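You operate a simulated robot arm through the tools that you are given. There is no shell and no other tool. Be economical: measure what you need, move in short steps, check, and stop when the job is done.

Carry out the task below with a simulated robot arm. There is one attempt and no reset: what you move stays moved.

## Task
Plug in heater 62 with its switch off, switch on, and set heat and timer by the blue card.

The check looks at the end state, three seconds after you hand in, the way a careful person would. Anything else that was tipped, shoved, dropped, spilled or broken makes it a failure.

## Robot
A 7-joint arm with a two-finger parallel gripper on a trunk, on a base that drives. Base frame: it is fixed to the floor where the robot stands at the start and does not move with it; the origin is under the middle of the robot, x ahead of it, y to its left, z up. Readings come in mm, rad, newtons and seconds.
Its first joint turns from -2.897 to 2.897 rad. Places, roughly: fourth small mould heat knob [1400, 600, 900]; fourth small mould heater plug [1500, 500, 1000]; fourth small mould heater switch [1300, 600, 900]; fourth small mould timer knob [1300, 700, 800]; second small mould heat knob [300, -600, 900]; second small mould timer knob [200, -600, 800]; third small mould heat knob [800, 0, 900]; third small mould heater switch [700, -100, 900]; third small mould left clamp [1200, 400, 1100]; third small mould right clamp [1000, 100, 1100]; third small mould timer knob [800, 100, 800]. Payload 4.4 kg.
The tool frame sits at the grasp point between the pads (the TCP): z along the fingers, y along the line on which they close. The tips reach 23 mm beyond it. Largest opening 94 mm; finger width 38, thickness 10; the body of the gripper, 54 by 96 mm, starts 39 mm behind the TCP.
Orientation is told as [roll, pitch, yaw] about the base's x, y, z axes, in that order, counted from this pose: with the fingers straight down and closing along the base's y, the tool's x points along the base's -x, its y along +y and its z along -z.

## Interface
- The arm moves only by the tool move_arm. Its argument "targets" is a list of rows, each an object of numbers (a shift or turn left out is 0, a gripper value left out holds the last): "tx", "ty", "tz": the shift along the tool's x, y, z in mm; "rx", "ry", "rz": the turn, a rotation vector about the tool's x, y, z in rad; "gripper": the opening, from 0 (shut) to 1 (fully open). In form: [{"tx": .., "ty": .., "tz": .., "rx": .., "ry": .., "rz": .., "gripper": ..}, ...]. A call has 1 to 8 rows; each row is the pose to reach, as a shift and turn from the pose commanded when the call began, along the tool's axes at that moment. A row lasts 0.2 s, in which the tool goes at most 50 mm and 0.15 rad; a call with a longer step from one row to the next is refused whole, and so is a gripper value outside its range. A pose out of reach is approached as far as the arm can. The call stops where the force on the tool passes 40 N (or 10 N more than at its start, if that is more) or the arm is blocked; 0.2 s more then pass. The fingers move at their own pace (about 108 mm/s each) and stop on an object; they squeeze with about 40 N. The grip force told is the motor's: it shows also when the fingers shut on nothing. Time passes only in rows, and 0.2 s behind the last, so rows that repeat a pose let the fingers close. The reply holds the time, the measured pose of the TCP, the force on the tool along the base axes, the opening and the grip force, in the units named above and with some noise, with the torque about the TCP (base axes, N m) and any sound that the robot's microphone picked up.
- Cameras (640 x 400 px; columns grow to the right, rows downward): "scene" is now at [179.2, 190.1, 1469.4]; the picture's right is [-0.51, -0.86, 0.00], its down [-0.55, 0.32, -0.77] and it looks along [0.66, -0.39, -0.64] (base axes); focal length 291 px, centre (320, 200). "wrist" rides on the gripper at [86, 16, -74] in the tool frame; the picture's right is [-0.18, 0.98, 0.00], its down [-0.58, -0.11, -0.81] and it looks along [-0.79, -0.15, 0.59] (tool axes); focal length 243 px, centre (320, 200). There is no depth. A picture from a camera that has moved, and an enlarged one, comes with that camera's place and axes in the base frame and with its lens. The place of the scene camera against the robot may be out by one fixed shift of up to 12 mm in any direction.
- snapshot(camera): a new picture of that camera. It takes no simulated time.
- base_move(legs): drives the robot by 1 to 6 legs, each [ahead, left, turn to the left] in mm, mm and rad, along the robot's own axes; the way and the turn of a leg run together, so that a leg with both is an arc; at most 1500 mm and 3.142 rad a leg. The arm and the cameras ride along, it lands a little off, and it stops where it bumps. It gives what a move gives.
- aim_head(pan, tilt): turns the head with the scene camera to pan (to the left, within 2.094 rad either way) and tilt (down, from -0.506 to 1.204), counted from straight ahead of the robot. It gives what a move gives.
- close_up(camera, box): a new picture of the part [left, top, right, bottom] of that camera's present view, enlarged. It takes no simulated time.
- job_done(): hands the job in; it is judged then, once.

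Work in short steps. Places have to be worked out from the pictures, the camera data and where the tool is seen: move nearer, look again, correct. Check each grasp and each placing, and mend what went wrong. You have 120 turns and 82 pictures in all, those below and enlarged ones among them. Open the gripper and draw the arm clear of the work before you hand the job in, unless the task says otherwise; then end with one line.

The tools are called after "Call:" as a command line: name --argument value ..., lists and objects as JSON in quotes. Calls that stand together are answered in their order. move_arm: Moves the arm, as the interface text tells. Its arguments: {"type":"object","properties":{"targets":{"type":"array","items":{"type":"object","properties":{"tx":{"type":"number"},"ty":{"type":"number"},"tz":{"type":"number"},"rx":{"type":"number"},"ry":{"type":"number"},"rz":{"type":"number"},"gripper":{"type":"number"}}}}},"required":["targets"]} The other tools are called the same way: base_move (legs) drives the base; aim_head (pan, tilt) turns the head that bears the scene camera; snapshot (camera) takes a picture; close_up (camera, box) takes an enlarged picture of a part of a camera's view; job_done () hands the job in.

At the start:

```text
time: 0.0
position: [624.9, -109.3, 1195.1]
orientation: [-0.002, -0.001, 0.0]
ft_force: [0.6, 0.1, -0.3]
wrist_torque: [0.03, 0.03, -0.01]
opening: 93.9
grasp_force: 0.1
robot x, y, heading: [0.2, -0.1, 0.0]
head pan, tilt: [-0.534, 0.691]
```

scene: 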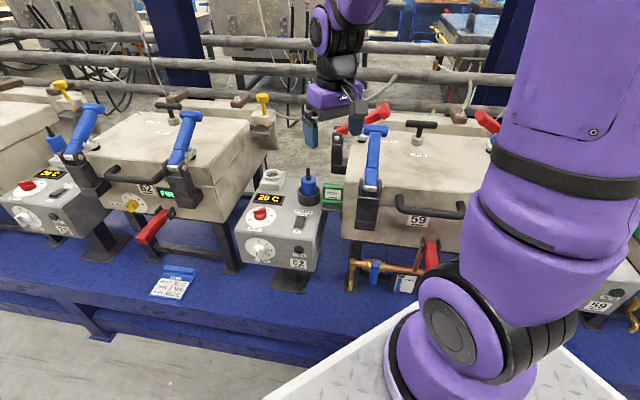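
wrist: 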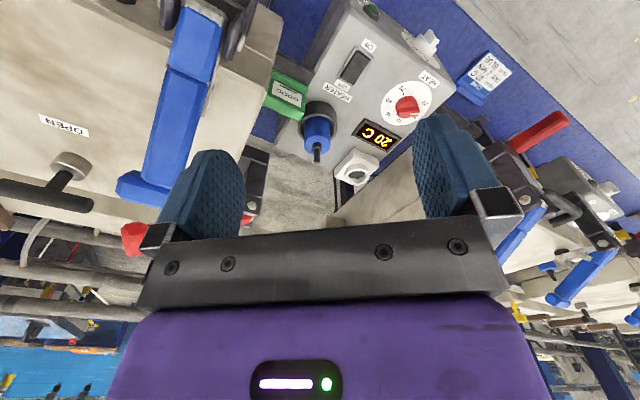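

I see a control box labelled 62 mid-picture with a blue plug beside it, and a blue card at the front. I'll enlarge both.

Call:
close_up --camera "scene" --box '[220, 150, 360, 280]'

Call:
close_up --camera "scene" --box '[130, 250, 220, 310]'

Call:
close_up --camera "wrist" --box '[250, 0, 530, 200]'

```text
3.08 times, centred on (290, 215) of scene
camera zoom: at [179.2, 190.1, 1469.4], right [-0.51, -0.86, 0.0], down [-0.55, 0.32, -0.77], along [0.66, -0.39, -0.64], focal length 895 px, centre (412, 154)
```

zoom: 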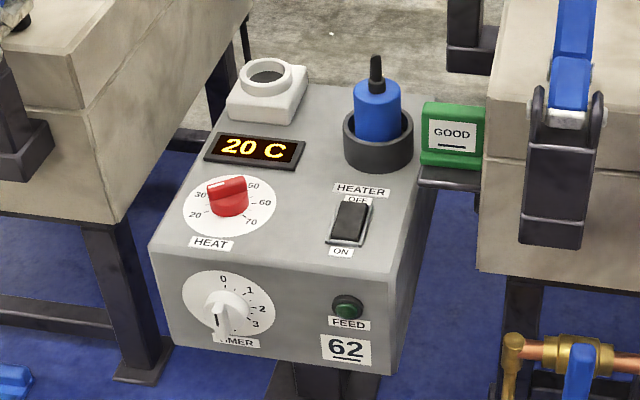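

```text
6.67 times, centred on (175, 280) of scene
camera zoom: at [179.2, 190.1, 1469.4], right [-0.51, -0.86, 0.0], down [-0.55, 0.32, -0.77], along [0.66, -0.39, -0.64], focal length 1939 px, centre (1287, -333)
```

zoom: 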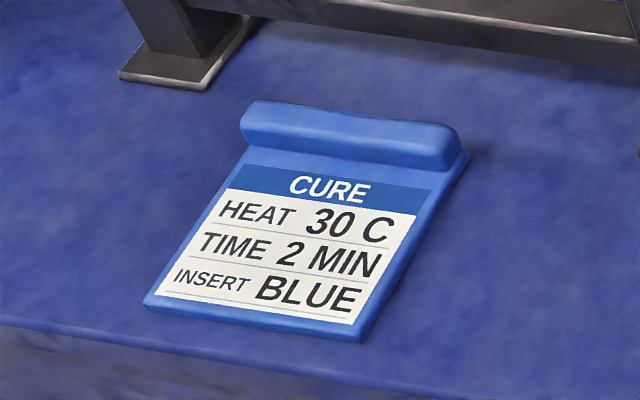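

```text
2.00 times, centred on (390, 100) of wrist
camera zoom: at [540.8, -92.5, 1270.8], right [0.18, 0.98, 0.0], down [0.58, -0.11, 0.81], along [0.79, -0.15, -0.59], focal length 485 px, centre (180, 400)
```

zoom: 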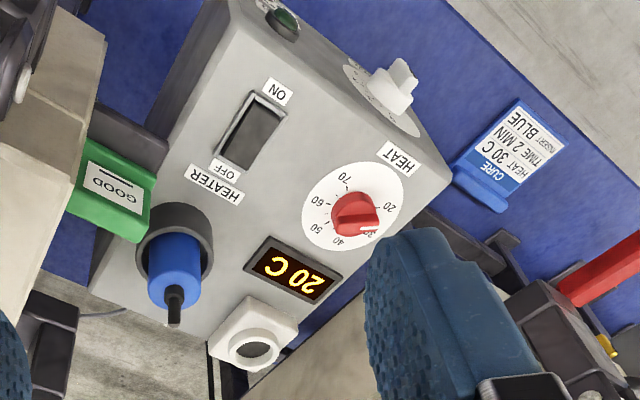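

Card reads HEAT 30 C, TIME 2 MIN. Triangulating puts the heat knob near (821,16,873), switch (735,-70,863), socket (954,-85,903), plug top (827,-152,974). The row is turned about 45° from me, so I check the floor before driving, after raising and retracting the arm.

Call:
move_arm --targets '[{"tz": -45}, {"tz": -90}, {"tz": -130}, {"tz": -130, "tx": 45}, {"tz": -130, "tx": 90}, {"tz": -130, "tx": 135}]'

Call:
aim_head --pan 0.2 --tilt 1.1

Call:
snapshot --camera "scene"

```text
time: 1.4
position: [489.6, -109.8, 1325.6]
orientation: [-0.002, 0.002, 0.0]
ft_force: [1.2, -0.3, -0.6]
wrist_torque: [-0.04, 0.06, 0.0]
opening: 94.1
grasp_force: 0.0
robot x, y, heading: [-1.2, 0.1, 0.005]
head pan, tilt: [-0.534, 0.691]
```

```text
time: 2.5
position: [489.0, -108.5, 1325.2]
orientation: [-0.001, 0.0, -0.001]
ft_force: [0.0, -0.4, -0.1]
wrist_torque: [0.02, -0.02, 0.01]
opening: 93.9
grasp_force: 0.0
robot x, y, heading: [-0.5, -1.1, 0.003]
head pan, tilt: [0.201, 1.1]
```

```text
76 pictures are left
camera scene: at [167.5, 246.0, 1438.6], right [0.2, -0.98, 0.0], down [-0.87, -0.18, -0.45], along [0.45, 0.09, -0.89], focal length 291 px, centre (320, 200)
```

scene: 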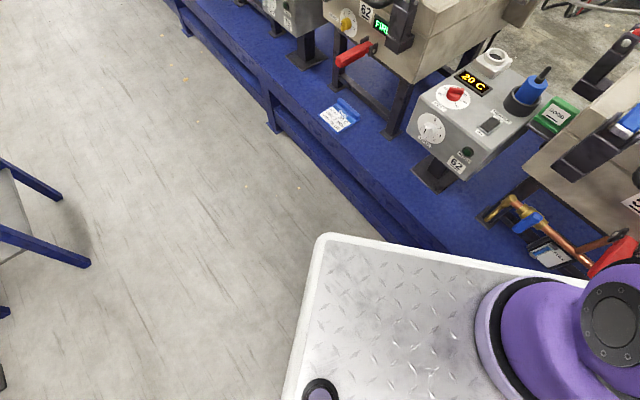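

The base plate corner is close to the bench edge, so I'll back off, turn to face the bench (about -0.8 rad) and slide left to come square in front of box 62.

Call:
base_move --legs '[[-100, 0, 0], [0, 0, -0.8], [0, 600, 0]]'

Call:
aim_head --pan 0.0 --tilt 0.9

Call:
snapshot --camera "scene"

Call:
snapshot --camera "wrist"

```text
time: 8.8
position: [600.3, 2.4, 1324.6]
orientation: [0.002, 0.0, -0.794]
ft_force: [0.6, -1.4, 0.3]
wrist_torque: [0.0, -0.02, -0.01]
opening: 94.0
grasp_force: 0.0
robot x, y, heading: [335.5, 429.8, -0.791]
head pan, tilt: [0.201, 1.1]
```

```text
time: 9.5
position: [599.5, 2.1, 1325.9]
orientation: [-0.001, -0.001, -0.792]
ft_force: [0.4, 1.5, -0.3]
wrist_torque: [-0.01, 0.0, -0.01]
opening: 93.9
grasp_force: 0.1
robot x, y, heading: [333.7, 429.1, -0.791]
head pan, tilt: [0.0, 0.901]
```

```text
75 pictures are left
camera scene: at [629.8, 466.1, 1452.4], right [-0.71, -0.7, 0.0], down [-0.55, 0.56, -0.62], along [0.44, -0.44, -0.78], focal length 291 px, centre (320, 200)
```

scene: 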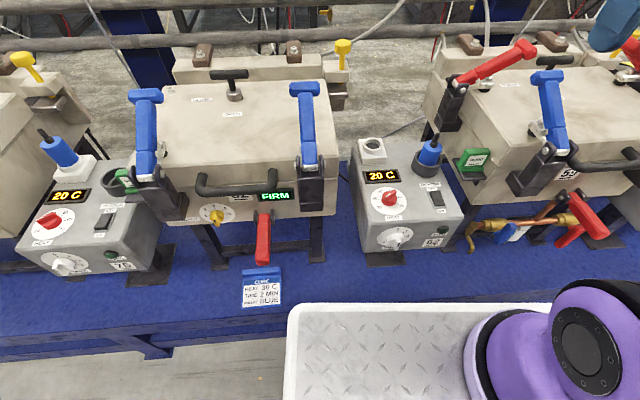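

```text
74 pictures are left
camera wrist: at [552.2, 74.4, 1401.0], right [0.83, 0.56, 0.0], down [0.33, -0.49, 0.81], along [0.45, -0.67, -0.59], focal length 243 px, centre (320, 200)
```

wrist: 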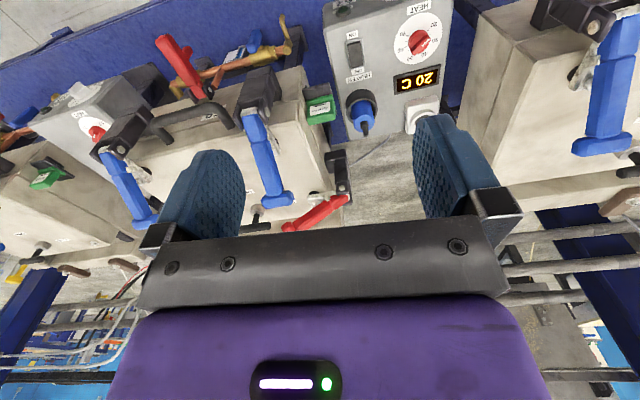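

Now square to the row; box 62 is slightly to the right of the head. Zooming in for dial and switch states, and on box 76 (plugged) as a reference.

Call:
close_up --camera "scene" --box '[340, 130, 470, 260]'

Call:
close_up --camera "scene" --box '[15, 120, 165, 280]'

```text
3.08 times, centred on (405, 195) of scene
camera zoom: at [629.8, 466.1, 1452.4], right [-0.71, -0.7, 0.0], down [-0.55, 0.56, -0.62], along [0.44, -0.44, -0.78], focal length 895 px, centre (58, 215)
```

zoom: 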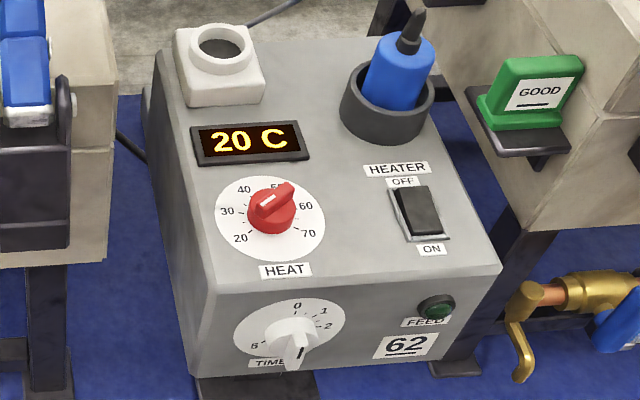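

```text
2.50 times, centred on (90, 200) of scene
camera zoom: at [629.8, 466.1, 1452.4], right [-0.71, -0.7, 0.0], down [-0.55, 0.56, -0.62], along [0.44, -0.44, -0.78], focal length 727 px, centre (895, 200)
```

zoom: 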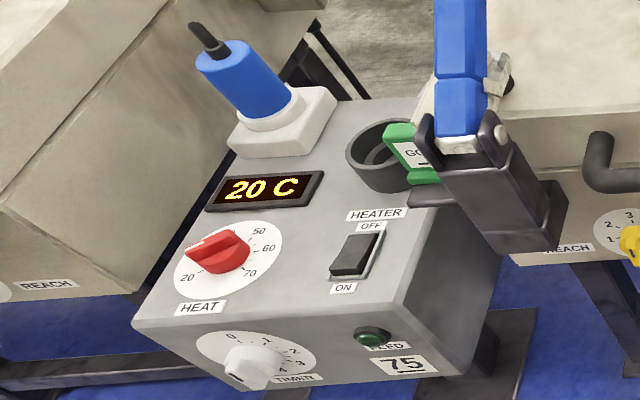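

I'll bring the wrist camera in front of the box for a close look at dial, switch and timer.

Call:
move_arm --targets '[{"tx": -4, "ty": 20, "tz": 44}, {"tx": -8, "ty": 40, "tz": 88}, {"tx": -12, "ty": 60, "tz": 132}, {"tx": -16, "ty": 80, "tz": 176}, {"tx": -20, "ty": 100, "tz": 220}, {"tx": -24, "ty": 120, "tz": 264}, {"tx": -28, "ty": 140, "tz": 308}, {"tx": -32, "ty": 155, "tz": 350}]'

Call:
snapshot --camera "wrist"

Call:
snapshot --camera "scene"

```text
time: 11.3
position: [752.9, 79.2, 975.7]
orientation: [0.0, 0.0, -0.793]
ft_force: [-1.2, 0.3, -0.1]
wrist_torque: [-0.01, -0.05, -0.02]
opening: 94.1
grasp_force: 0.1
out of reach, approached as far as the arm can: row 4, 5, 6, 7, 8
robot x, y, heading: [334.3, 428.6, -0.795]
head pan, tilt: [0.0, 0.901]
```

```text
71 pictures are left
camera wrist: at [704.7, 151.8, 1051.0], right [0.83, 0.56, 0.0], down [0.33, -0.49, 0.81], along [0.45, -0.67, -0.59], focal length 243 px, centre (320, 200)
```

wrist: 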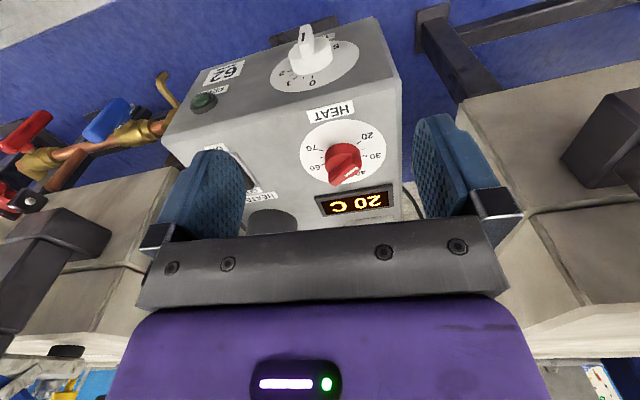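

```text
70 pictures are left
camera scene: at [629.0, 466.1, 1452.6], right [-0.71, -0.7, 0.0], down [-0.55, 0.56, -0.62], along [0.44, -0.44, -0.78], focal length 291 px, centre (320, 200)
```

scene: 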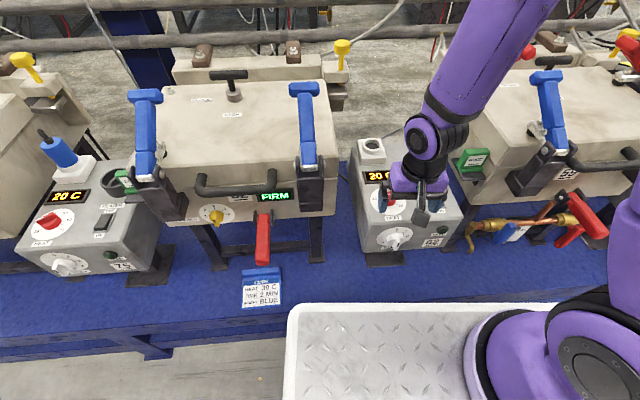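

The wrist view is good. Enlarging the dials and the switch area.

Call:
close_up --camera "wrist" --box '[260, 10, 420, 220]'

```text
1.90 times, centred on (340, 115) of wrist
camera zoom: at [704.7, 151.8, 1051.0], right [0.83, 0.56, 0.0], down [0.33, -0.49, 0.81], along [0.45, -0.67, -0.59], focal length 462 px, centre (282, 362)
```

zoom: 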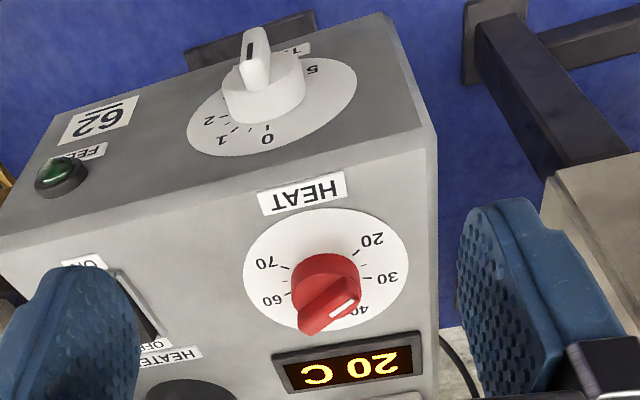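

Reading: the heat pointer sits about at 20; the timer pointer points down (~4). The top of the box seems flat and the front vertical. Next, rise and move over to look closely at the plug and switch.

Call:
move_arm --targets '[{"tz": -45}, {"tz": -90}, {"tz": -125}, {"tz": -125, "tx": -30, "ty": -30}, {"tz": -125, "tx": -60, "ty": -60}, {"tz": -125, "tx": -90, "ty": -85}, {"tz": -125, "tx": -120, "ty": -111}]'

Call:
snapshot --camera "wrist"

```text
time: 12.9
position: [754.3, -83.4, 1102.5]
orientation: [0.0, 0.0, -0.79]
ft_force: [0.3, 0.6, 0.3]
wrist_torque: [-0.03, 0.01, -0.04]
opening: 94.1
grasp_force: 0.1
robot x, y, heading: [334.3, 424.5, -0.79]
head pan, tilt: [0.0, 0.901]
```

```text
68 pictures are left
camera wrist: at [706.2, -11.1, 1176.6], right [0.83, 0.56, 0.0], down [0.33, -0.49, 0.81], along [0.45, -0.67, -0.59], focal length 243 px, centre (320, 200)
```

wrist: 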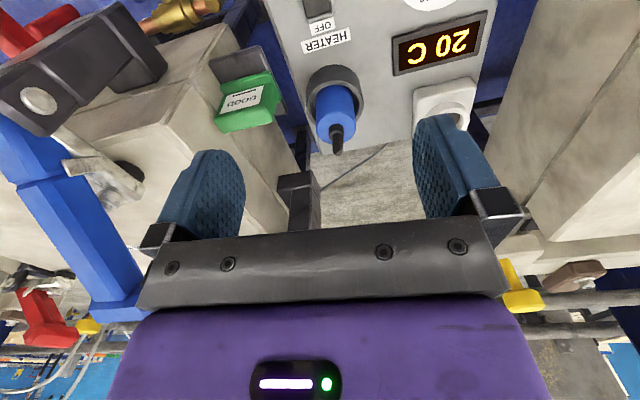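

Plug tip re-triangulates to about (820,-149,981). Zooming to size the plug body and see the switch.

Call:
close_up --camera "wrist" --box '[260, 0, 500, 170]'

Call:
snapshot --camera "scene"

```text
2.35 times, centred on (380, 85) of wrist
camera zoom: at [706.2, -11.1, 1176.6], right [0.83, 0.56, 0.0], down [0.33, -0.49, 0.81], along [0.45, -0.67, -0.59], focal length 571 px, centre (179, 471)
```

zoom: 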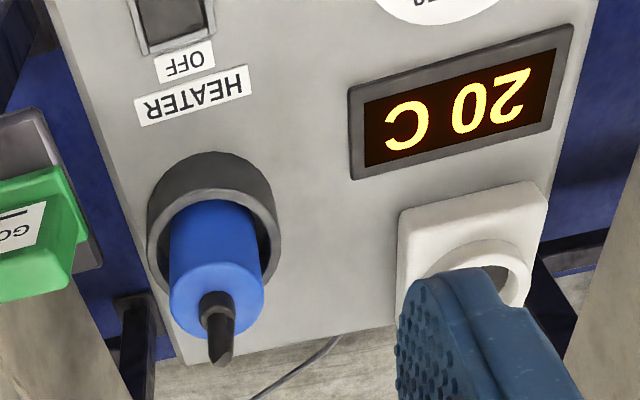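

```text
66 pictures are left
camera scene: at [629.8, 466.6, 1452.4], right [-0.71, -0.7, 0.0], down [-0.55, 0.56, -0.62], along [0.44, -0.44, -0.78], focal length 291 px, centre (320, 200)
```

scene: 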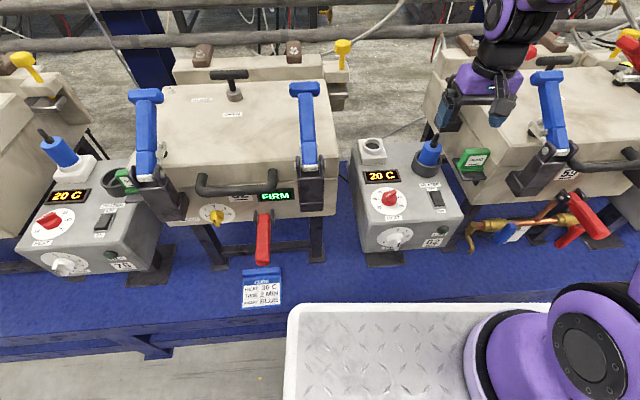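

Plug: blue body Ø47, axis (820,-149), top z≈942, holder rim z≈877, cord stub up to 981. I'll grip it with the tool tilted 45° so the stub clears the palm. First, check the switch states on 62, 75 from the scene camera.

Call:
close_up --camera "scene" --box '[410, 175, 460, 215]'

Call:
close_up --camera "scene" --box '[370, 180, 420, 255]'

```text
10.00 times, centred on (435, 195) of scene
camera zoom: at [629.8, 466.6, 1452.4], right [-0.71, -0.7, 0.0], down [-0.55, 0.56, -0.62], along [0.44, -0.44, -0.78], focal length 2908 px, centre (-830, 250)
```

zoom: 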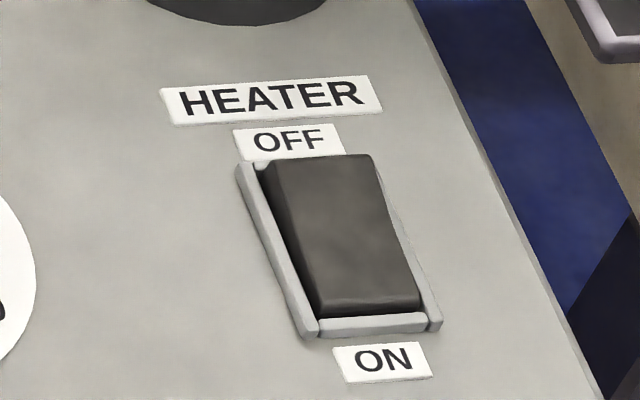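

```text
5.33 times, centred on (395, 218) of scene
camera zoom: at [629.8, 466.6, 1452.4], right [-0.71, -0.7, 0.0], down [-0.55, 0.56, -0.62], along [0.44, -0.44, -0.78], focal length 1551 px, centre (-80, 107)
```

zoom: 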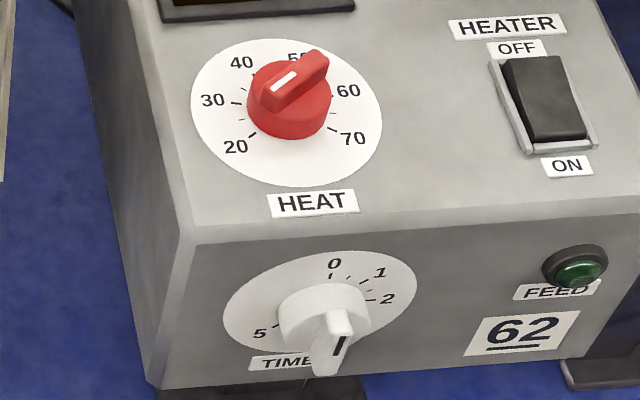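

The 62 rocker looks possibly pressed at the ON end. Compare with 75's rocker and get a nearer wrist view.

Call:
close_up --camera "scene" --box '[80, 190, 130, 250]'

Call:
move_arm --targets '[{"tz": -20, "tx": 45}, {"tz": -20, "tx": 90}, {"tz": -20, "tx": 135}, {"tz": 20, "tx": 150}, {"tz": 60, "tx": 150}, {"tz": 95, "tx": 150}]'

Call:
close_up --camera "wrist" --box '[220, 40, 420, 200]'

```text
6.67 times, centred on (105, 220) of scene
camera zoom: at [629.8, 466.6, 1452.4], right [-0.71, -0.7, 0.0], down [-0.55, 0.56, -0.62], along [0.44, -0.44, -0.78], focal length 1939 px, centre (1753, 67)
```

zoom: 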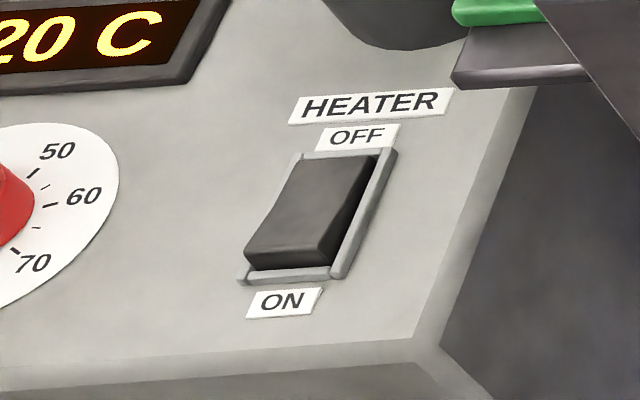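

```text
time: 14.3
position: [691.0, -10.2, 1011.4]
orientation: [-0.002, 0.0, -0.792]
ft_force: [-0.7, 0.1, 1.4]
wrist_torque: [-0.05, -0.02, -0.02]
opening: 94.3
grasp_force: 0.0
out of reach, approached as far as the arm can: row 3, 4, 5, 6
robot x, y, heading: [333.7, 425.7, -0.788]
head pan, tilt: [0.0, 0.901]
```

```text
2.50 times, centred on (320, 120) of wrist
camera zoom: at [643.1, 61.6, 1086.3], right [0.83, 0.56, 0.0], down [0.33, -0.49, 0.81], along [0.45, -0.67, -0.59], focal length 606 px, centre (320, 400)
```

zoom: 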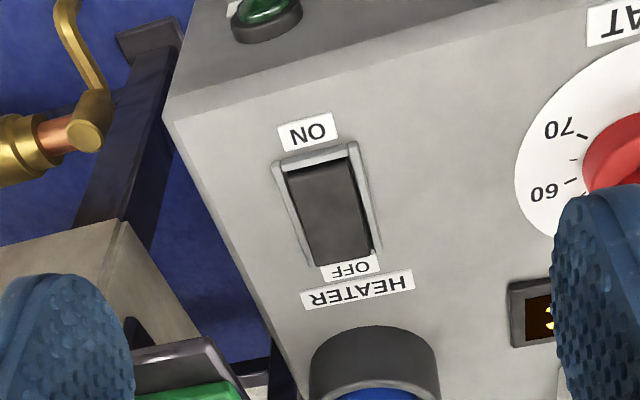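

75's rocker has its ON end raised (off); 62's ON end is pressed down, so heater 62 is currently ON. I must press OFF first. I'll close the fingers and hover over the OFF end (~(758,-89)), then check.

Call:
move_arm --targets '[{"tx": -34, "ty": -3, "gripper": 0}, {"tx": -68, "ty": -6, "gripper": 0}, {"tx": -102, "ty": -9, "gripper": 0}, {"tx": -102, "ty": -9, "tz": 40, "gripper": 0}, {"tx": -102, "ty": -9, "tz": 75, "gripper": 0}, {"tx": -102, "ty": -9, "tz": 98, "gripper": 0}]'

Call:
snapshot --camera "wrist"

Call:
close_up --camera "scene" --box '[360, 130, 480, 230]'

```text
time: 15.7
position: [757.7, -93.5, 913.6]
orientation: [-0.001, -0.001, -0.792]
ft_force: [0.5, -0.4, 1.1]
wrist_torque: [0.0, 0.0, -0.06]
opening: 0.0
grasp_force: 39.6
robot x, y, heading: [335.6, 425.6, -0.79]
head pan, tilt: [0.0, 0.901]
```

```text
61 pictures are left
camera wrist: at [709.8, -19.3, 989.2], right [0.83, 0.56, 0.0], down [0.33, -0.49, 0.81], along [0.45, -0.67, -0.59], focal length 243 px, centre (320, 200)
```

wrist: 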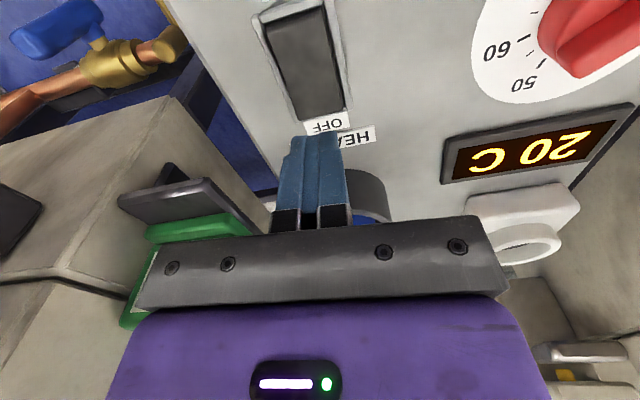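

```text
4.00 times, centred on (420, 180) of scene
camera zoom: at [629.6, 466.3, 1452.5], right [-0.71, -0.7, 0.0], down [-0.55, 0.56, -0.62], along [0.44, -0.44, -0.78], focal length 1163 px, centre (-80, 280)
```

zoom: 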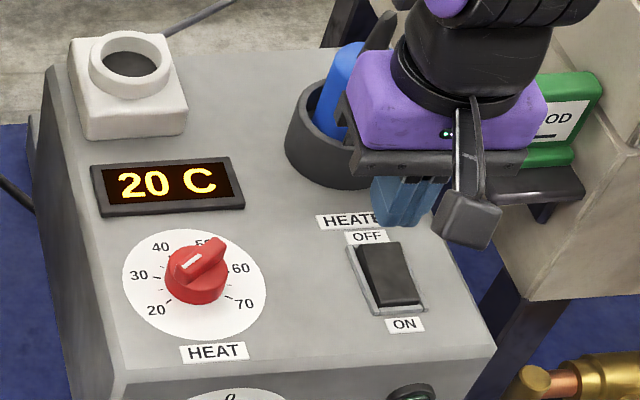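

Fingers are lined up with the OFF end. Pressing down, limited to just above the box top.

Call:
move_arm --targets '[{"ty": 3, "tz": 10}, {"ty": 3, "tz": 18}, {"ty": 3, "tz": 24}, {"ty": 3, "tz": 29}, {"ty": 3, "tz": 33}, {"ty": 3, "tz": 36}]'

Call:
close_up --camera "scene" --box '[400, 165, 460, 215]'

```text
time: 16.5
position: [758.4, -91.5, 892.2]
orientation: [0.0, -0.004, -0.792]
ft_force: [-4.3, 4.1, 26.4]
wrist_torque: [0.38, 0.47, -0.02]
opening: 0.0
grasp_force: 39.9
robot x, y, heading: [333.6, 429.4, -0.793]
head pan, tilt: [0.0, 0.901]
stopped in row 4: the force on the tool passed its limit at 60 N (the readings are from after the stop); the commanded pose is now the measured one
```

```text
8.00 times, centred on (430, 190) of scene
camera zoom: at [629.2, 466.8, 1452.5], right [-0.71, -0.7, 0.0], down [-0.55, 0.56, -0.62], along [0.44, -0.44, -0.78], focal length 2326 px, centre (-560, 280)
```

zoom: 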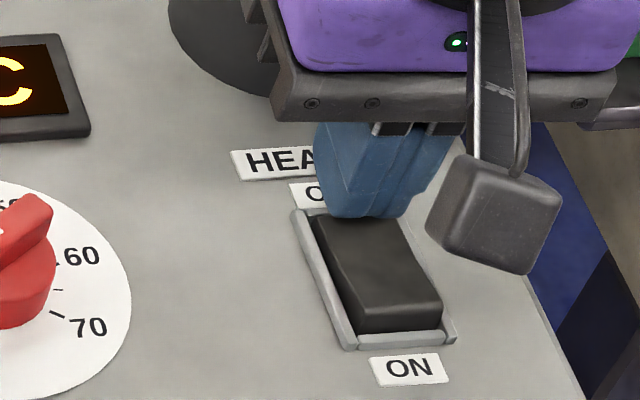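

The rocker flipped: ON end raised now, so it's OFF. Next lift off, open to ~70 mm, tilt 45° forward, in front of and above the plug.

Call:
move_arm --targets '[{"tz": -50, "gripper": 0}, {"tz": -100, "ty": 3, "tx": -9, "gripper": 0.75}, {"tz": -100, "ty": 3, "tx": -9, "ry": -0.14, "gripper": 0.75}, {"tz": -100, "ty": 3, "tx": -9, "ry": -0.28, "gripper": 0.75}, {"tz": -100, "ty": 3, "tx": -9, "ry": -0.42, "gripper": 0.75}, {"tz": -100, "ty": 3, "tx": -9, "ry": -0.56, "gripper": 0.75}, {"tz": -100, "ty": 3, "tx": -9, "ry": -0.7, "gripper": 0.75}, {"tz": -100, "ty": 3, "tx": -9, "ry": -0.785, "gripper": 0.75}]'

Call:
snapshot --camera "wrist"

Call:
close_up --camera "scene" --box '[350, 110, 490, 220]'

```text
refused: row 2 steps farther than a row can; nothing moved
```

```text
58 pictures are left
camera wrist: at [711.3, -17.9, 967.4], right [0.83, 0.56, 0.0], down [0.33, -0.49, 0.81], along [0.45, -0.67, -0.59], focal length 243 px, centre (320, 200)
```

wrist: 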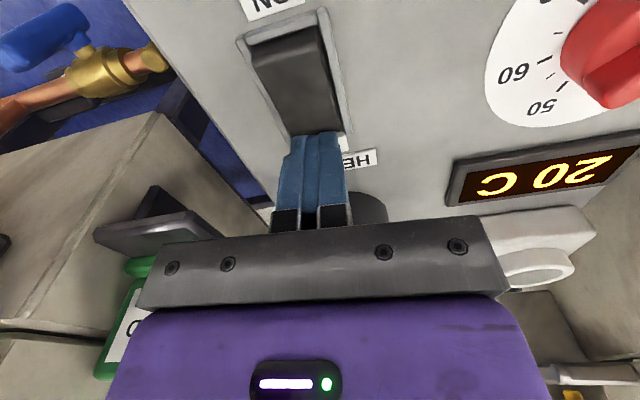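

```text
3.64 times, centred on (420, 165) of scene
camera zoom: at [629.2, 466.8, 1452.5], right [-0.71, -0.7, 0.0], down [-0.55, 0.56, -0.62], along [0.44, -0.44, -0.78], focal length 1058 px, centre (-44, 327)
```

zoom: 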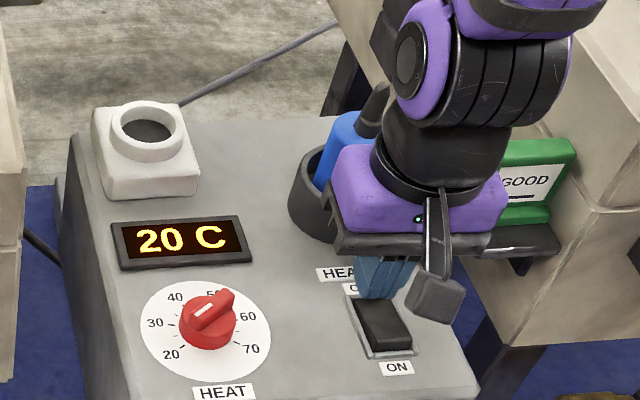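

The step was slightly too long; I repeat with legal steps.

Call:
move_arm --targets '[{"tz": -48, "gripper": 0}, {"tz": -95, "ty": 3, "tx": -9, "gripper": 0.75}, {"tz": -100, "ty": 3, "tx": -9, "ry": -0.14, "gripper": 0.75}, {"tz": -100, "ty": 3, "tx": -9, "ry": -0.28, "gripper": 0.75}, {"tz": -100, "ty": 3, "tx": -9, "ry": -0.42, "gripper": 0.75}, {"tz": -100, "ty": 3, "tx": -9, "ry": -0.56, "gripper": 0.75}, {"tz": -100, "ty": 3, "tx": -9, "ry": -0.7, "gripper": 0.75}, {"tz": -100, "ty": 3, "tx": -9, "ry": -0.785, "gripper": 0.75}]'

Call:
snapshot --camera "wrist"

Call:
close_up --camera "scene" --box '[350, 110, 490, 220]'

```text
time: 18.3
position: [776.8, -104.9, 989.9]
orientation: [0.0, -0.788, -0.792]
ft_force: [-0.5, 0.0, -0.1]
wrist_torque: [0.0, 0.0, -0.06]
opening: 70.6
grasp_force: 0.0
out of reach, approached as far as the arm can: row 8
robot x, y, heading: [332.8, 428.0, -0.797]
head pan, tilt: [0.0, 0.901]
```

```text
56 pictures are left
camera wrist: at [709.9, -12.1, 982.7], right [0.79, 0.6, 0.13], down [-0.19, 0.04, 0.98], along [0.58, -0.8, 0.15], focal length 243 px, centre (320, 200)
```

wrist: 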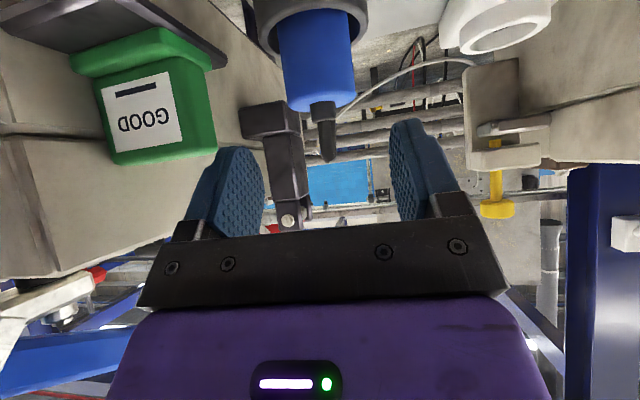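

```text
3.64 times, centred on (420, 165) of scene
camera zoom: at [629.7, 466.2, 1452.5], right [-0.71, -0.7, 0.0], down [-0.55, 0.56, -0.62], along [0.44, -0.44, -0.78], focal length 1058 px, centre (-44, 327)
```

zoom: 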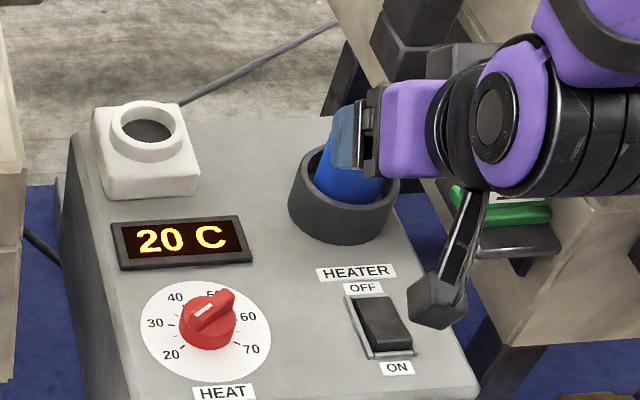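

Switch is OFF. From here the plug is at (820,-147.5), blue top z≈944, and holder rim ≈900. Advancing 85 mm along the tool axis puts the TCP on the plug axis at z≈930; then close.

Call:
move_arm --targets '[{"tz": 30}, {"tz": 60}, {"tz": 75}, {"tz": 85}]'

Call:
snapshot --camera "wrist"

Call:
close_up --camera "scene" --box '[350, 110, 490, 220]'

```text
time: 19.3
position: [818.8, -146.0, 930.8]
orientation: [-0.001, -0.789, -0.793]
ft_force: [-0.5, 0.1, 0.6]
wrist_torque: [-0.02, 0.02, 0.01]
opening: 70.4
grasp_force: 0.1
robot x, y, heading: [335.5, 425.1, -0.789]
head pan, tilt: [0.0, 0.901]
```

```text
54 pictures are left
camera wrist: at [752.5, -54.1, 922.6], right [0.79, 0.6, 0.13], down [-0.19, 0.04, 0.98], along [0.58, -0.8, 0.15], focal length 243 px, centre (320, 200)
```

wrist: 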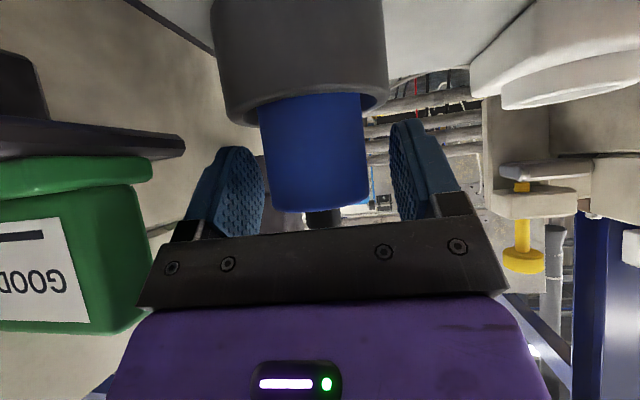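

```text
3.64 times, centred on (420, 165) of scene
camera zoom: at [629.8, 466.1, 1452.4], right [-0.71, -0.7, 0.0], down [-0.55, 0.56, -0.62], along [0.44, -0.44, -0.78], focal length 1058 px, centre (-44, 327)
```

zoom: 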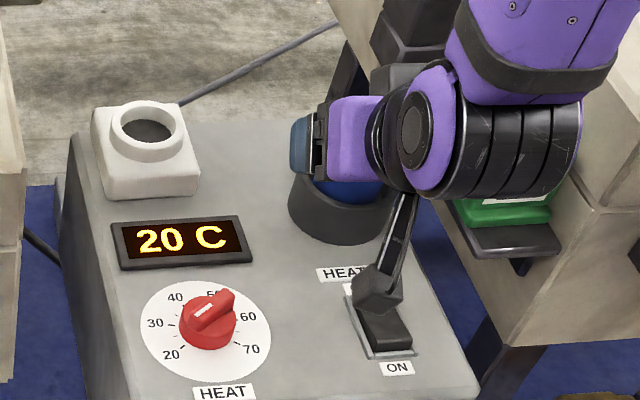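

Plug is centred between the fingers but tips are near the rim level; raise 6 mm and close.

Call:
move_arm --targets '[{"tz": -4.2, "tx": -4.2}, {"tz": -4.2, "tx": -4.2, "gripper": 0.3}, {"tz": -4.2, "tx": -4.2, "gripper": 0.3}, {"tz": -4.2, "tx": -4.2, "gripper": 0.3}]'

Call:
snapshot --camera "wrist"

```text
time: 20.3
position: [819.4, -145.7, 935.1]
orientation: [-0.002, -0.79, -0.793]
ft_force: [-1.1, 0.2, -0.5]
wrist_torque: [-0.01, -0.01, -0.02]
opening: 46.6
grasp_force: 40.0
robot x, y, heading: [333.4, 425.4, -0.794]
head pan, tilt: [0.0, 0.901]
```

```text
52 pictures are left
camera wrist: at [752.6, -54.0, 928.3], right [0.79, 0.6, 0.13], down [-0.19, 0.04, 0.98], along [0.58, -0.8, 0.14], focal length 243 px, centre (320, 200)
```

wrist: 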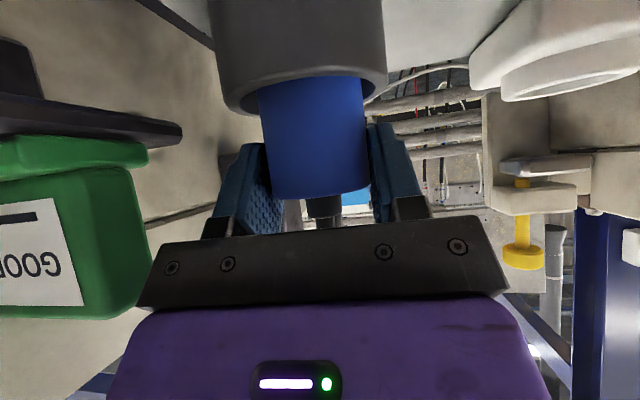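

Gripped at 46.6 mm. Lift straight up in steps to 110 mm.

Call:
move_arm --targets '[{"tz": -11, "tx": -11}, {"tz": -25, "tx": -25}, {"tz": -45, "tx": -45}, {"tz": -62, "tx": -62}, {"tz": -78, "tx": -78}]'

Call:
snapshot --camera "wrist"

Call:
snapshot --camera "scene"

```text
time: 21.5
position: [819.6, -146.3, 1044.2]
orientation: [-0.001, -0.787, -0.791]
ft_force: [0.0, -0.1, -1.6]
wrist_torque: [0.02, -0.01, 0.03]
opening: 46.6
grasp_force: 40.3
robot x, y, heading: [335.4, 422.3, -0.789]
head pan, tilt: [0.0, 0.901]
```

```text
51 pictures are left
camera wrist: at [752.8, -54.3, 1036.9], right [0.79, 0.6, 0.13], down [-0.19, 0.04, 0.98], along [0.58, -0.8, 0.14], focal length 243 px, centre (320, 200)
```

wrist: 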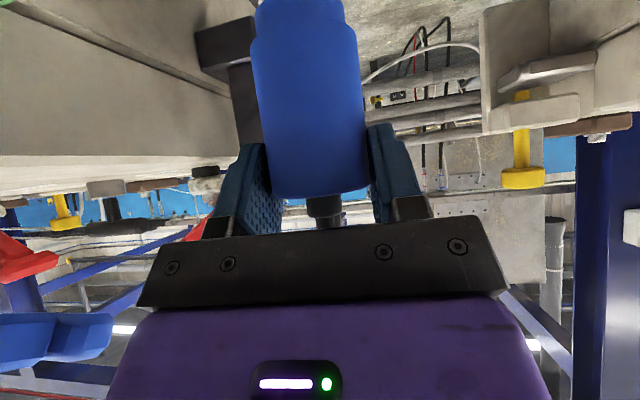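

```text
50 pictures are left
camera scene: at [630.2, 465.7, 1452.4], right [-0.71, -0.7, 0.0], down [-0.55, 0.56, -0.62], along [0.44, -0.44, -0.78], focal length 291 px, centre (320, 200)
```

scene: 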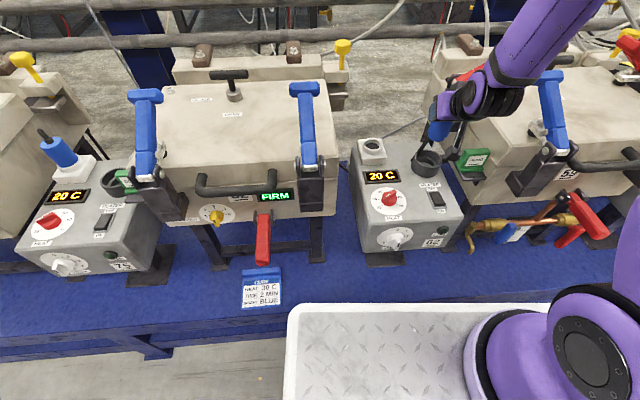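

Plug is out with its narrower nose visible; it's hanging straight. I need the socket accurately, so zoom the scene camera on socket and the empty holder to compare against the known holder axis.

Call:
close_up --camera "scene" --box '[350, 130, 450, 192]'

Call:
close_up --camera "scene" --box '[20, 120, 140, 220]'

```text
6.40 times, centred on (400, 161) of scene
camera zoom: at [630.2, 465.7, 1452.4], right [-0.71, -0.7, 0.0], down [-0.55, 0.56, -0.62], along [0.44, -0.44, -0.78], focal length 1861 px, centre (-192, 450)
```

zoom: 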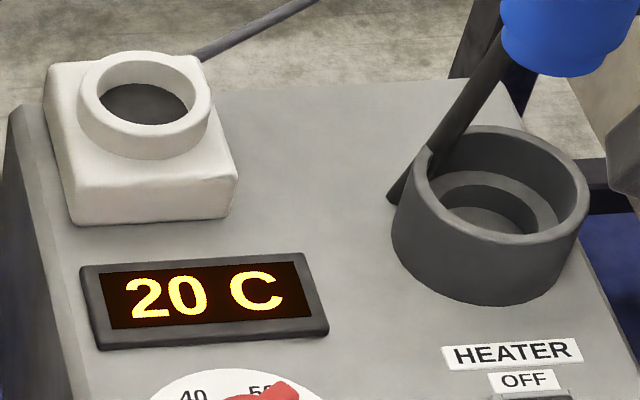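

```text
4.00 times, centred on (80, 170) of scene
camera zoom: at [630.2, 465.7, 1452.4], right [-0.71, -0.7, 0.0], down [-0.55, 0.56, -0.62], along [0.44, -0.44, -0.78], focal length 1163 px, centre (1280, 320)
```

zoom: 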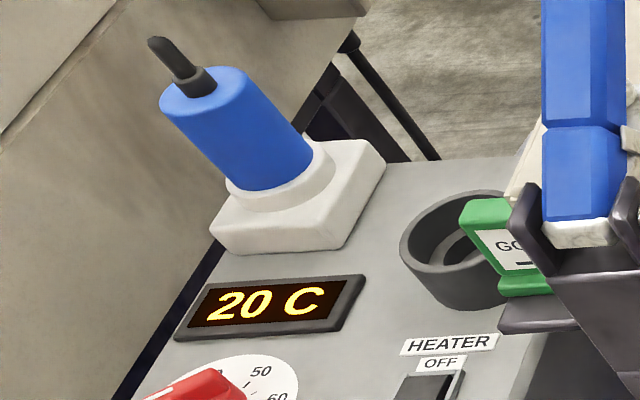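

Socket estimate ≈(963,-87, rim 897), with ±6 mm scatter. I'll back the plug away to a pose where the wrist camera sees the socket beside the plug, for a better fix.

Call:
move_arm --targets '[{"tz": -14, "tx": 20, "ty": 8}, {"tz": -26, "tx": 50, "ty": 17}, {"tz": -26, "tx": 80, "ty": 26}, {"tz": -24, "tx": 105, "ty": 34}]'

Call:
snapshot --camera "wrist"

Call:
close_up --camera "scene" --box '[340, 110, 480, 220]'

```text
time: 22.5
position: [802.5, -74.2, 984.3]
orientation: [0.001, -0.791, -0.791]
ft_force: [0.1, 0.5, -1.4]
wrist_torque: [0.02, 0.02, 0.01]
opening: 46.7
grasp_force: 39.8
out of reach, approached as far as the arm can: row 3, 4
robot x, y, heading: [335.2, 426.7, -0.791]
head pan, tilt: [0.0, 0.901]
```

```text
47 pictures are left
camera wrist: at [734.7, 18.5, 977.5], right [0.79, 0.6, 0.13], down [-0.19, 0.04, 0.98], along [0.58, -0.8, 0.14], focal length 243 px, centre (320, 200)
```

wrist: 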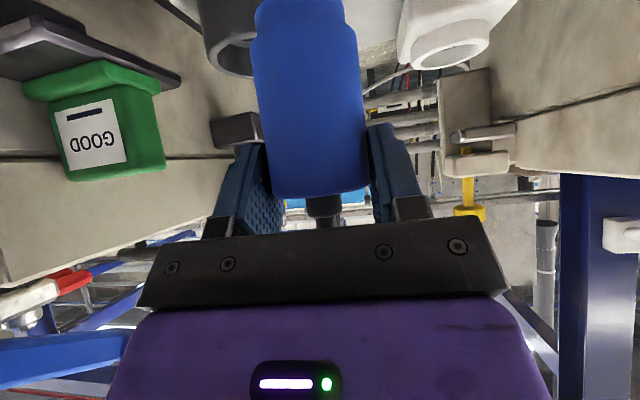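

```text
3.64 times, centred on (410, 165) of scene
camera zoom: at [629.5, 466.0, 1452.5], right [-0.71, -0.7, 0.0], down [-0.55, 0.56, -0.62], along [0.44, -0.44, -0.78], focal length 1058 px, centre (-7, 327)
```

zoom: 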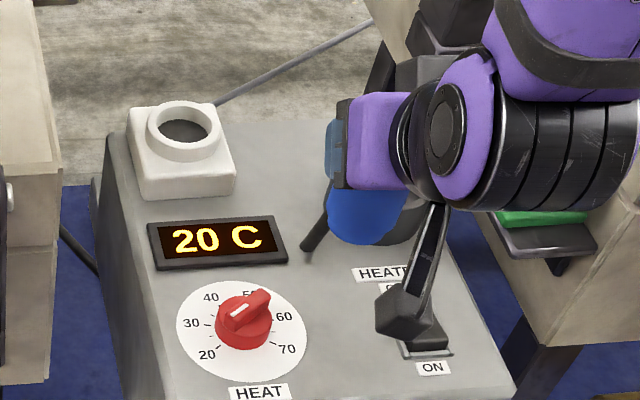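

A dark bar seems to extend below the held plug; zoom in to identify it before inserting.

Call:
close_up --camera "scene" --box '[412, 140, 462, 182]'

Call:
close_up --camera "wrist" --box '[200, 0, 520, 200]'

```text
9.52 times, centred on (437, 161) of scene
camera zoom: at [629.5, 466.0, 1452.5], right [-0.71, -0.7, 0.0], down [-0.55, 0.56, -0.62], along [0.44, -0.44, -0.78], focal length 2770 px, centre (-794, 571)
```

zoom: 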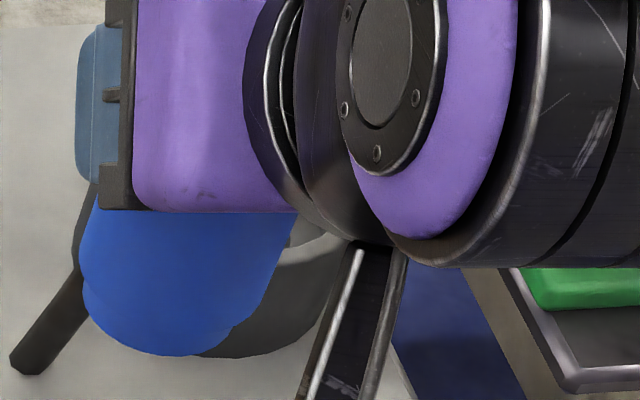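

```text
2.00 times, centred on (360, 100) of wrist
camera zoom: at [734.7, 18.5, 977.5], right [0.79, 0.6, 0.13], down [-0.19, 0.04, 0.98], along [0.58, -0.8, 0.14], focal length 485 px, centre (240, 400)
```

zoom: 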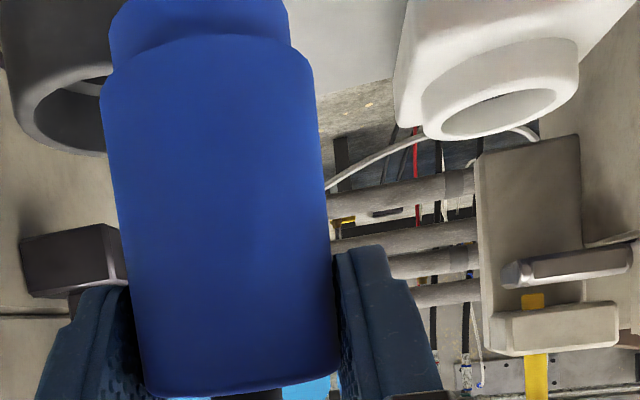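

The bar is vertical and partly hidden behind the plug; I'll lift the plug higher and look again.

Call:
move_arm --targets '[{"tz": -28, "tx": -28}, {"tz": -57, "tx": -57}, {"tz": -85, "tx": -85}]'

Call:
close_up --camera "scene" --box '[340, 80, 480, 190]'

Call:
snapshot --camera "wrist"

```text
time: 23.3
position: [800.2, -72.6, 1107.5]
orientation: [-0.001, -0.788, -0.793]
ft_force: [1.0, -0.6, -1.5]
wrist_torque: [0.04, 0.02, -0.01]
opening: 46.8
grasp_force: 39.7
out of reach, approached as far as the arm can: row 1
robot x, y, heading: [332.3, 427.2, -0.793]
head pan, tilt: [0.0, 0.901]
```

```text
3.64 times, centred on (410, 135) of scene
camera zoom: at [630.5, 465.5, 1452.3], right [-0.71, -0.7, 0.0], down [-0.55, 0.56, -0.62], along [0.44, -0.44, -0.78], focal length 1058 px, centre (-7, 436)
```

zoom: 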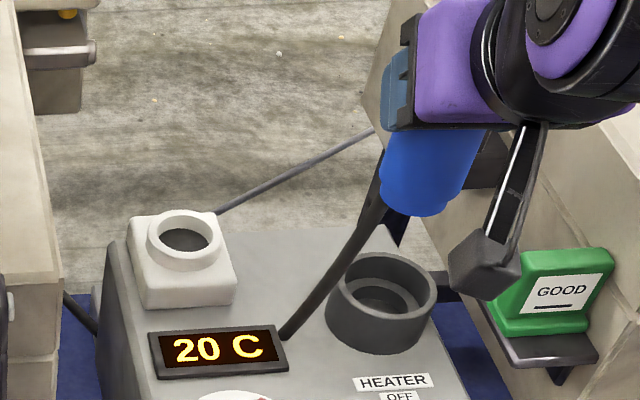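

```text
42 pictures are left
camera wrist: at [733.2, 19.4, 1099.4], right [0.79, 0.6, 0.13], down [-0.19, 0.04, 0.98], along [0.58, -0.8, 0.14], focal length 243 px, centre (320, 200)
```

wrist: 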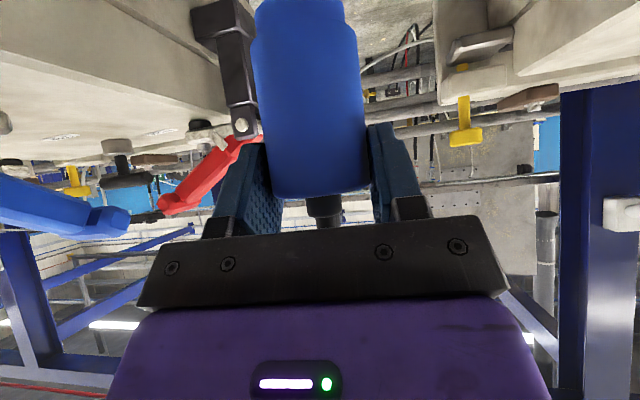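

The bar is just the plug's flexible lead. Best socket estimate: L≈618, B≈738 (x≈959,y≈-85), rim ≈900. Hovering the plug above it now for visual alignment.

Call:
move_arm --targets '[{"tz": 21, "tx": -21, "ty": 26}, {"tz": 42, "tx": -42, "ty": 52}, {"tz": 64, "tx": -64, "ty": 78}, {"tz": 85, "tx": -85, "ty": 103.5}, {"tz": 106, "tx": -64, "ty": 103.5}, {"tz": 127, "tx": -43, "ty": 103.5}, {"tz": 144, "tx": -26, "ty": 103.5}]'

Call:
close_up --camera "scene" --box '[345, 110, 425, 170]'

Call:
snapshot --camera "wrist"

```text
time: 24.9
position: [958.5, -86.4, 1021.8]
orientation: [-0.001, -0.786, -0.793]
ft_force: [0.4, 0.8, -0.5]
wrist_torque: [0.0, 0.0, -0.02]
opening: 46.8
grasp_force: 40.3
robot x, y, heading: [336.1, 430.2, -0.792]
head pan, tilt: [0.0, 0.901]
```

```text
6.67 times, centred on (385, 140) of scene
camera zoom: at [629.6, 466.3, 1452.5], right [-0.71, -0.7, 0.0], down [-0.55, 0.56, -0.62], along [0.44, -0.44, -0.78], focal length 1939 px, centre (-113, 600)
```

zoom: 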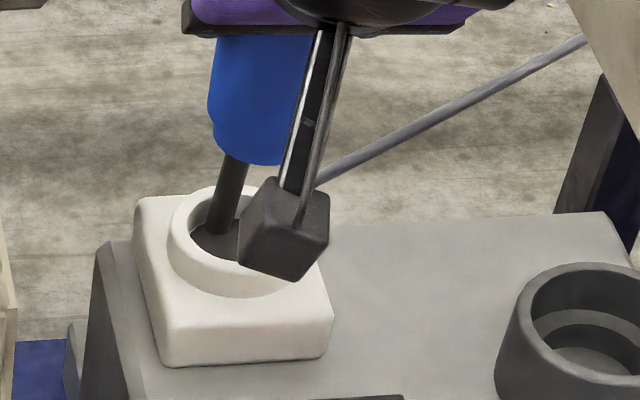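

```text
40 pictures are left
camera wrist: at [890.7, 6.5, 1015.1], right [0.79, 0.6, 0.13], down [-0.19, 0.04, 0.98], along [0.58, -0.8, 0.15], focal length 243 px, centre (320, 200)
```

wrist: 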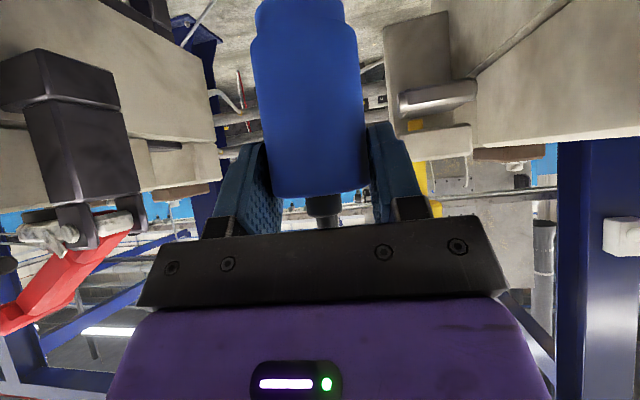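

A dangling dark rod appears to hang below/behind the plug, over the socket. Zooming tightly.

Call:
close_up --camera "scene" --box '[365, 120, 400, 155]'

```text
11.43 times, centred on (382, 138) of scene
camera zoom: at [629.6, 466.3, 1452.5], right [-0.71, -0.7, 0.0], down [-0.55, 0.56, -0.62], along [0.44, -0.44, -0.78], focal length 3324 px, centre (-394, 914)
```

zoom: 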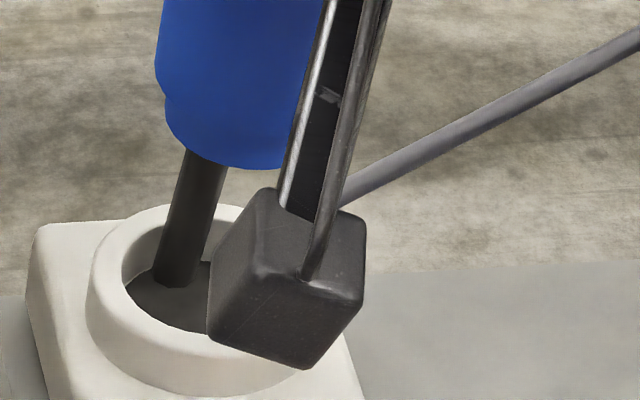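

I can't tell what this rod is; raise the plug straight up 110 mm over the socket and look at it against the floor.

Call:
move_arm --targets '[{"tz": -28, "tx": -28}, {"tz": -56, "tx": -56}, {"tz": -80, "tx": -80}]'

Call:
close_up --camera "scene" --box '[340, 70, 440, 160]'

```text
time: 25.7
position: [957.9, -87.1, 1136.4]
orientation: [0.0, -0.787, -0.792]
ft_force: [1.0, -0.3, -1.6]
wrist_torque: [0.01, 0.0, -0.01]
opening: 47.2
grasp_force: 40.7
robot x, y, heading: [330.7, 431.5, -0.792]
head pan, tilt: [0.0, 0.901]
```

```text
4.44 times, centred on (390, 115) of scene
camera zoom: at [630.3, 465.5, 1452.3], right [-0.71, -0.7, 0.0], down [-0.55, 0.56, -0.62], along [0.44, -0.44, -0.78], focal length 1292 px, centre (9, 578)
```

zoom: 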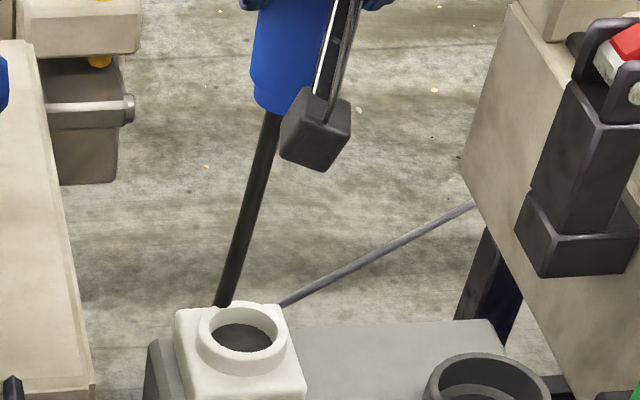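

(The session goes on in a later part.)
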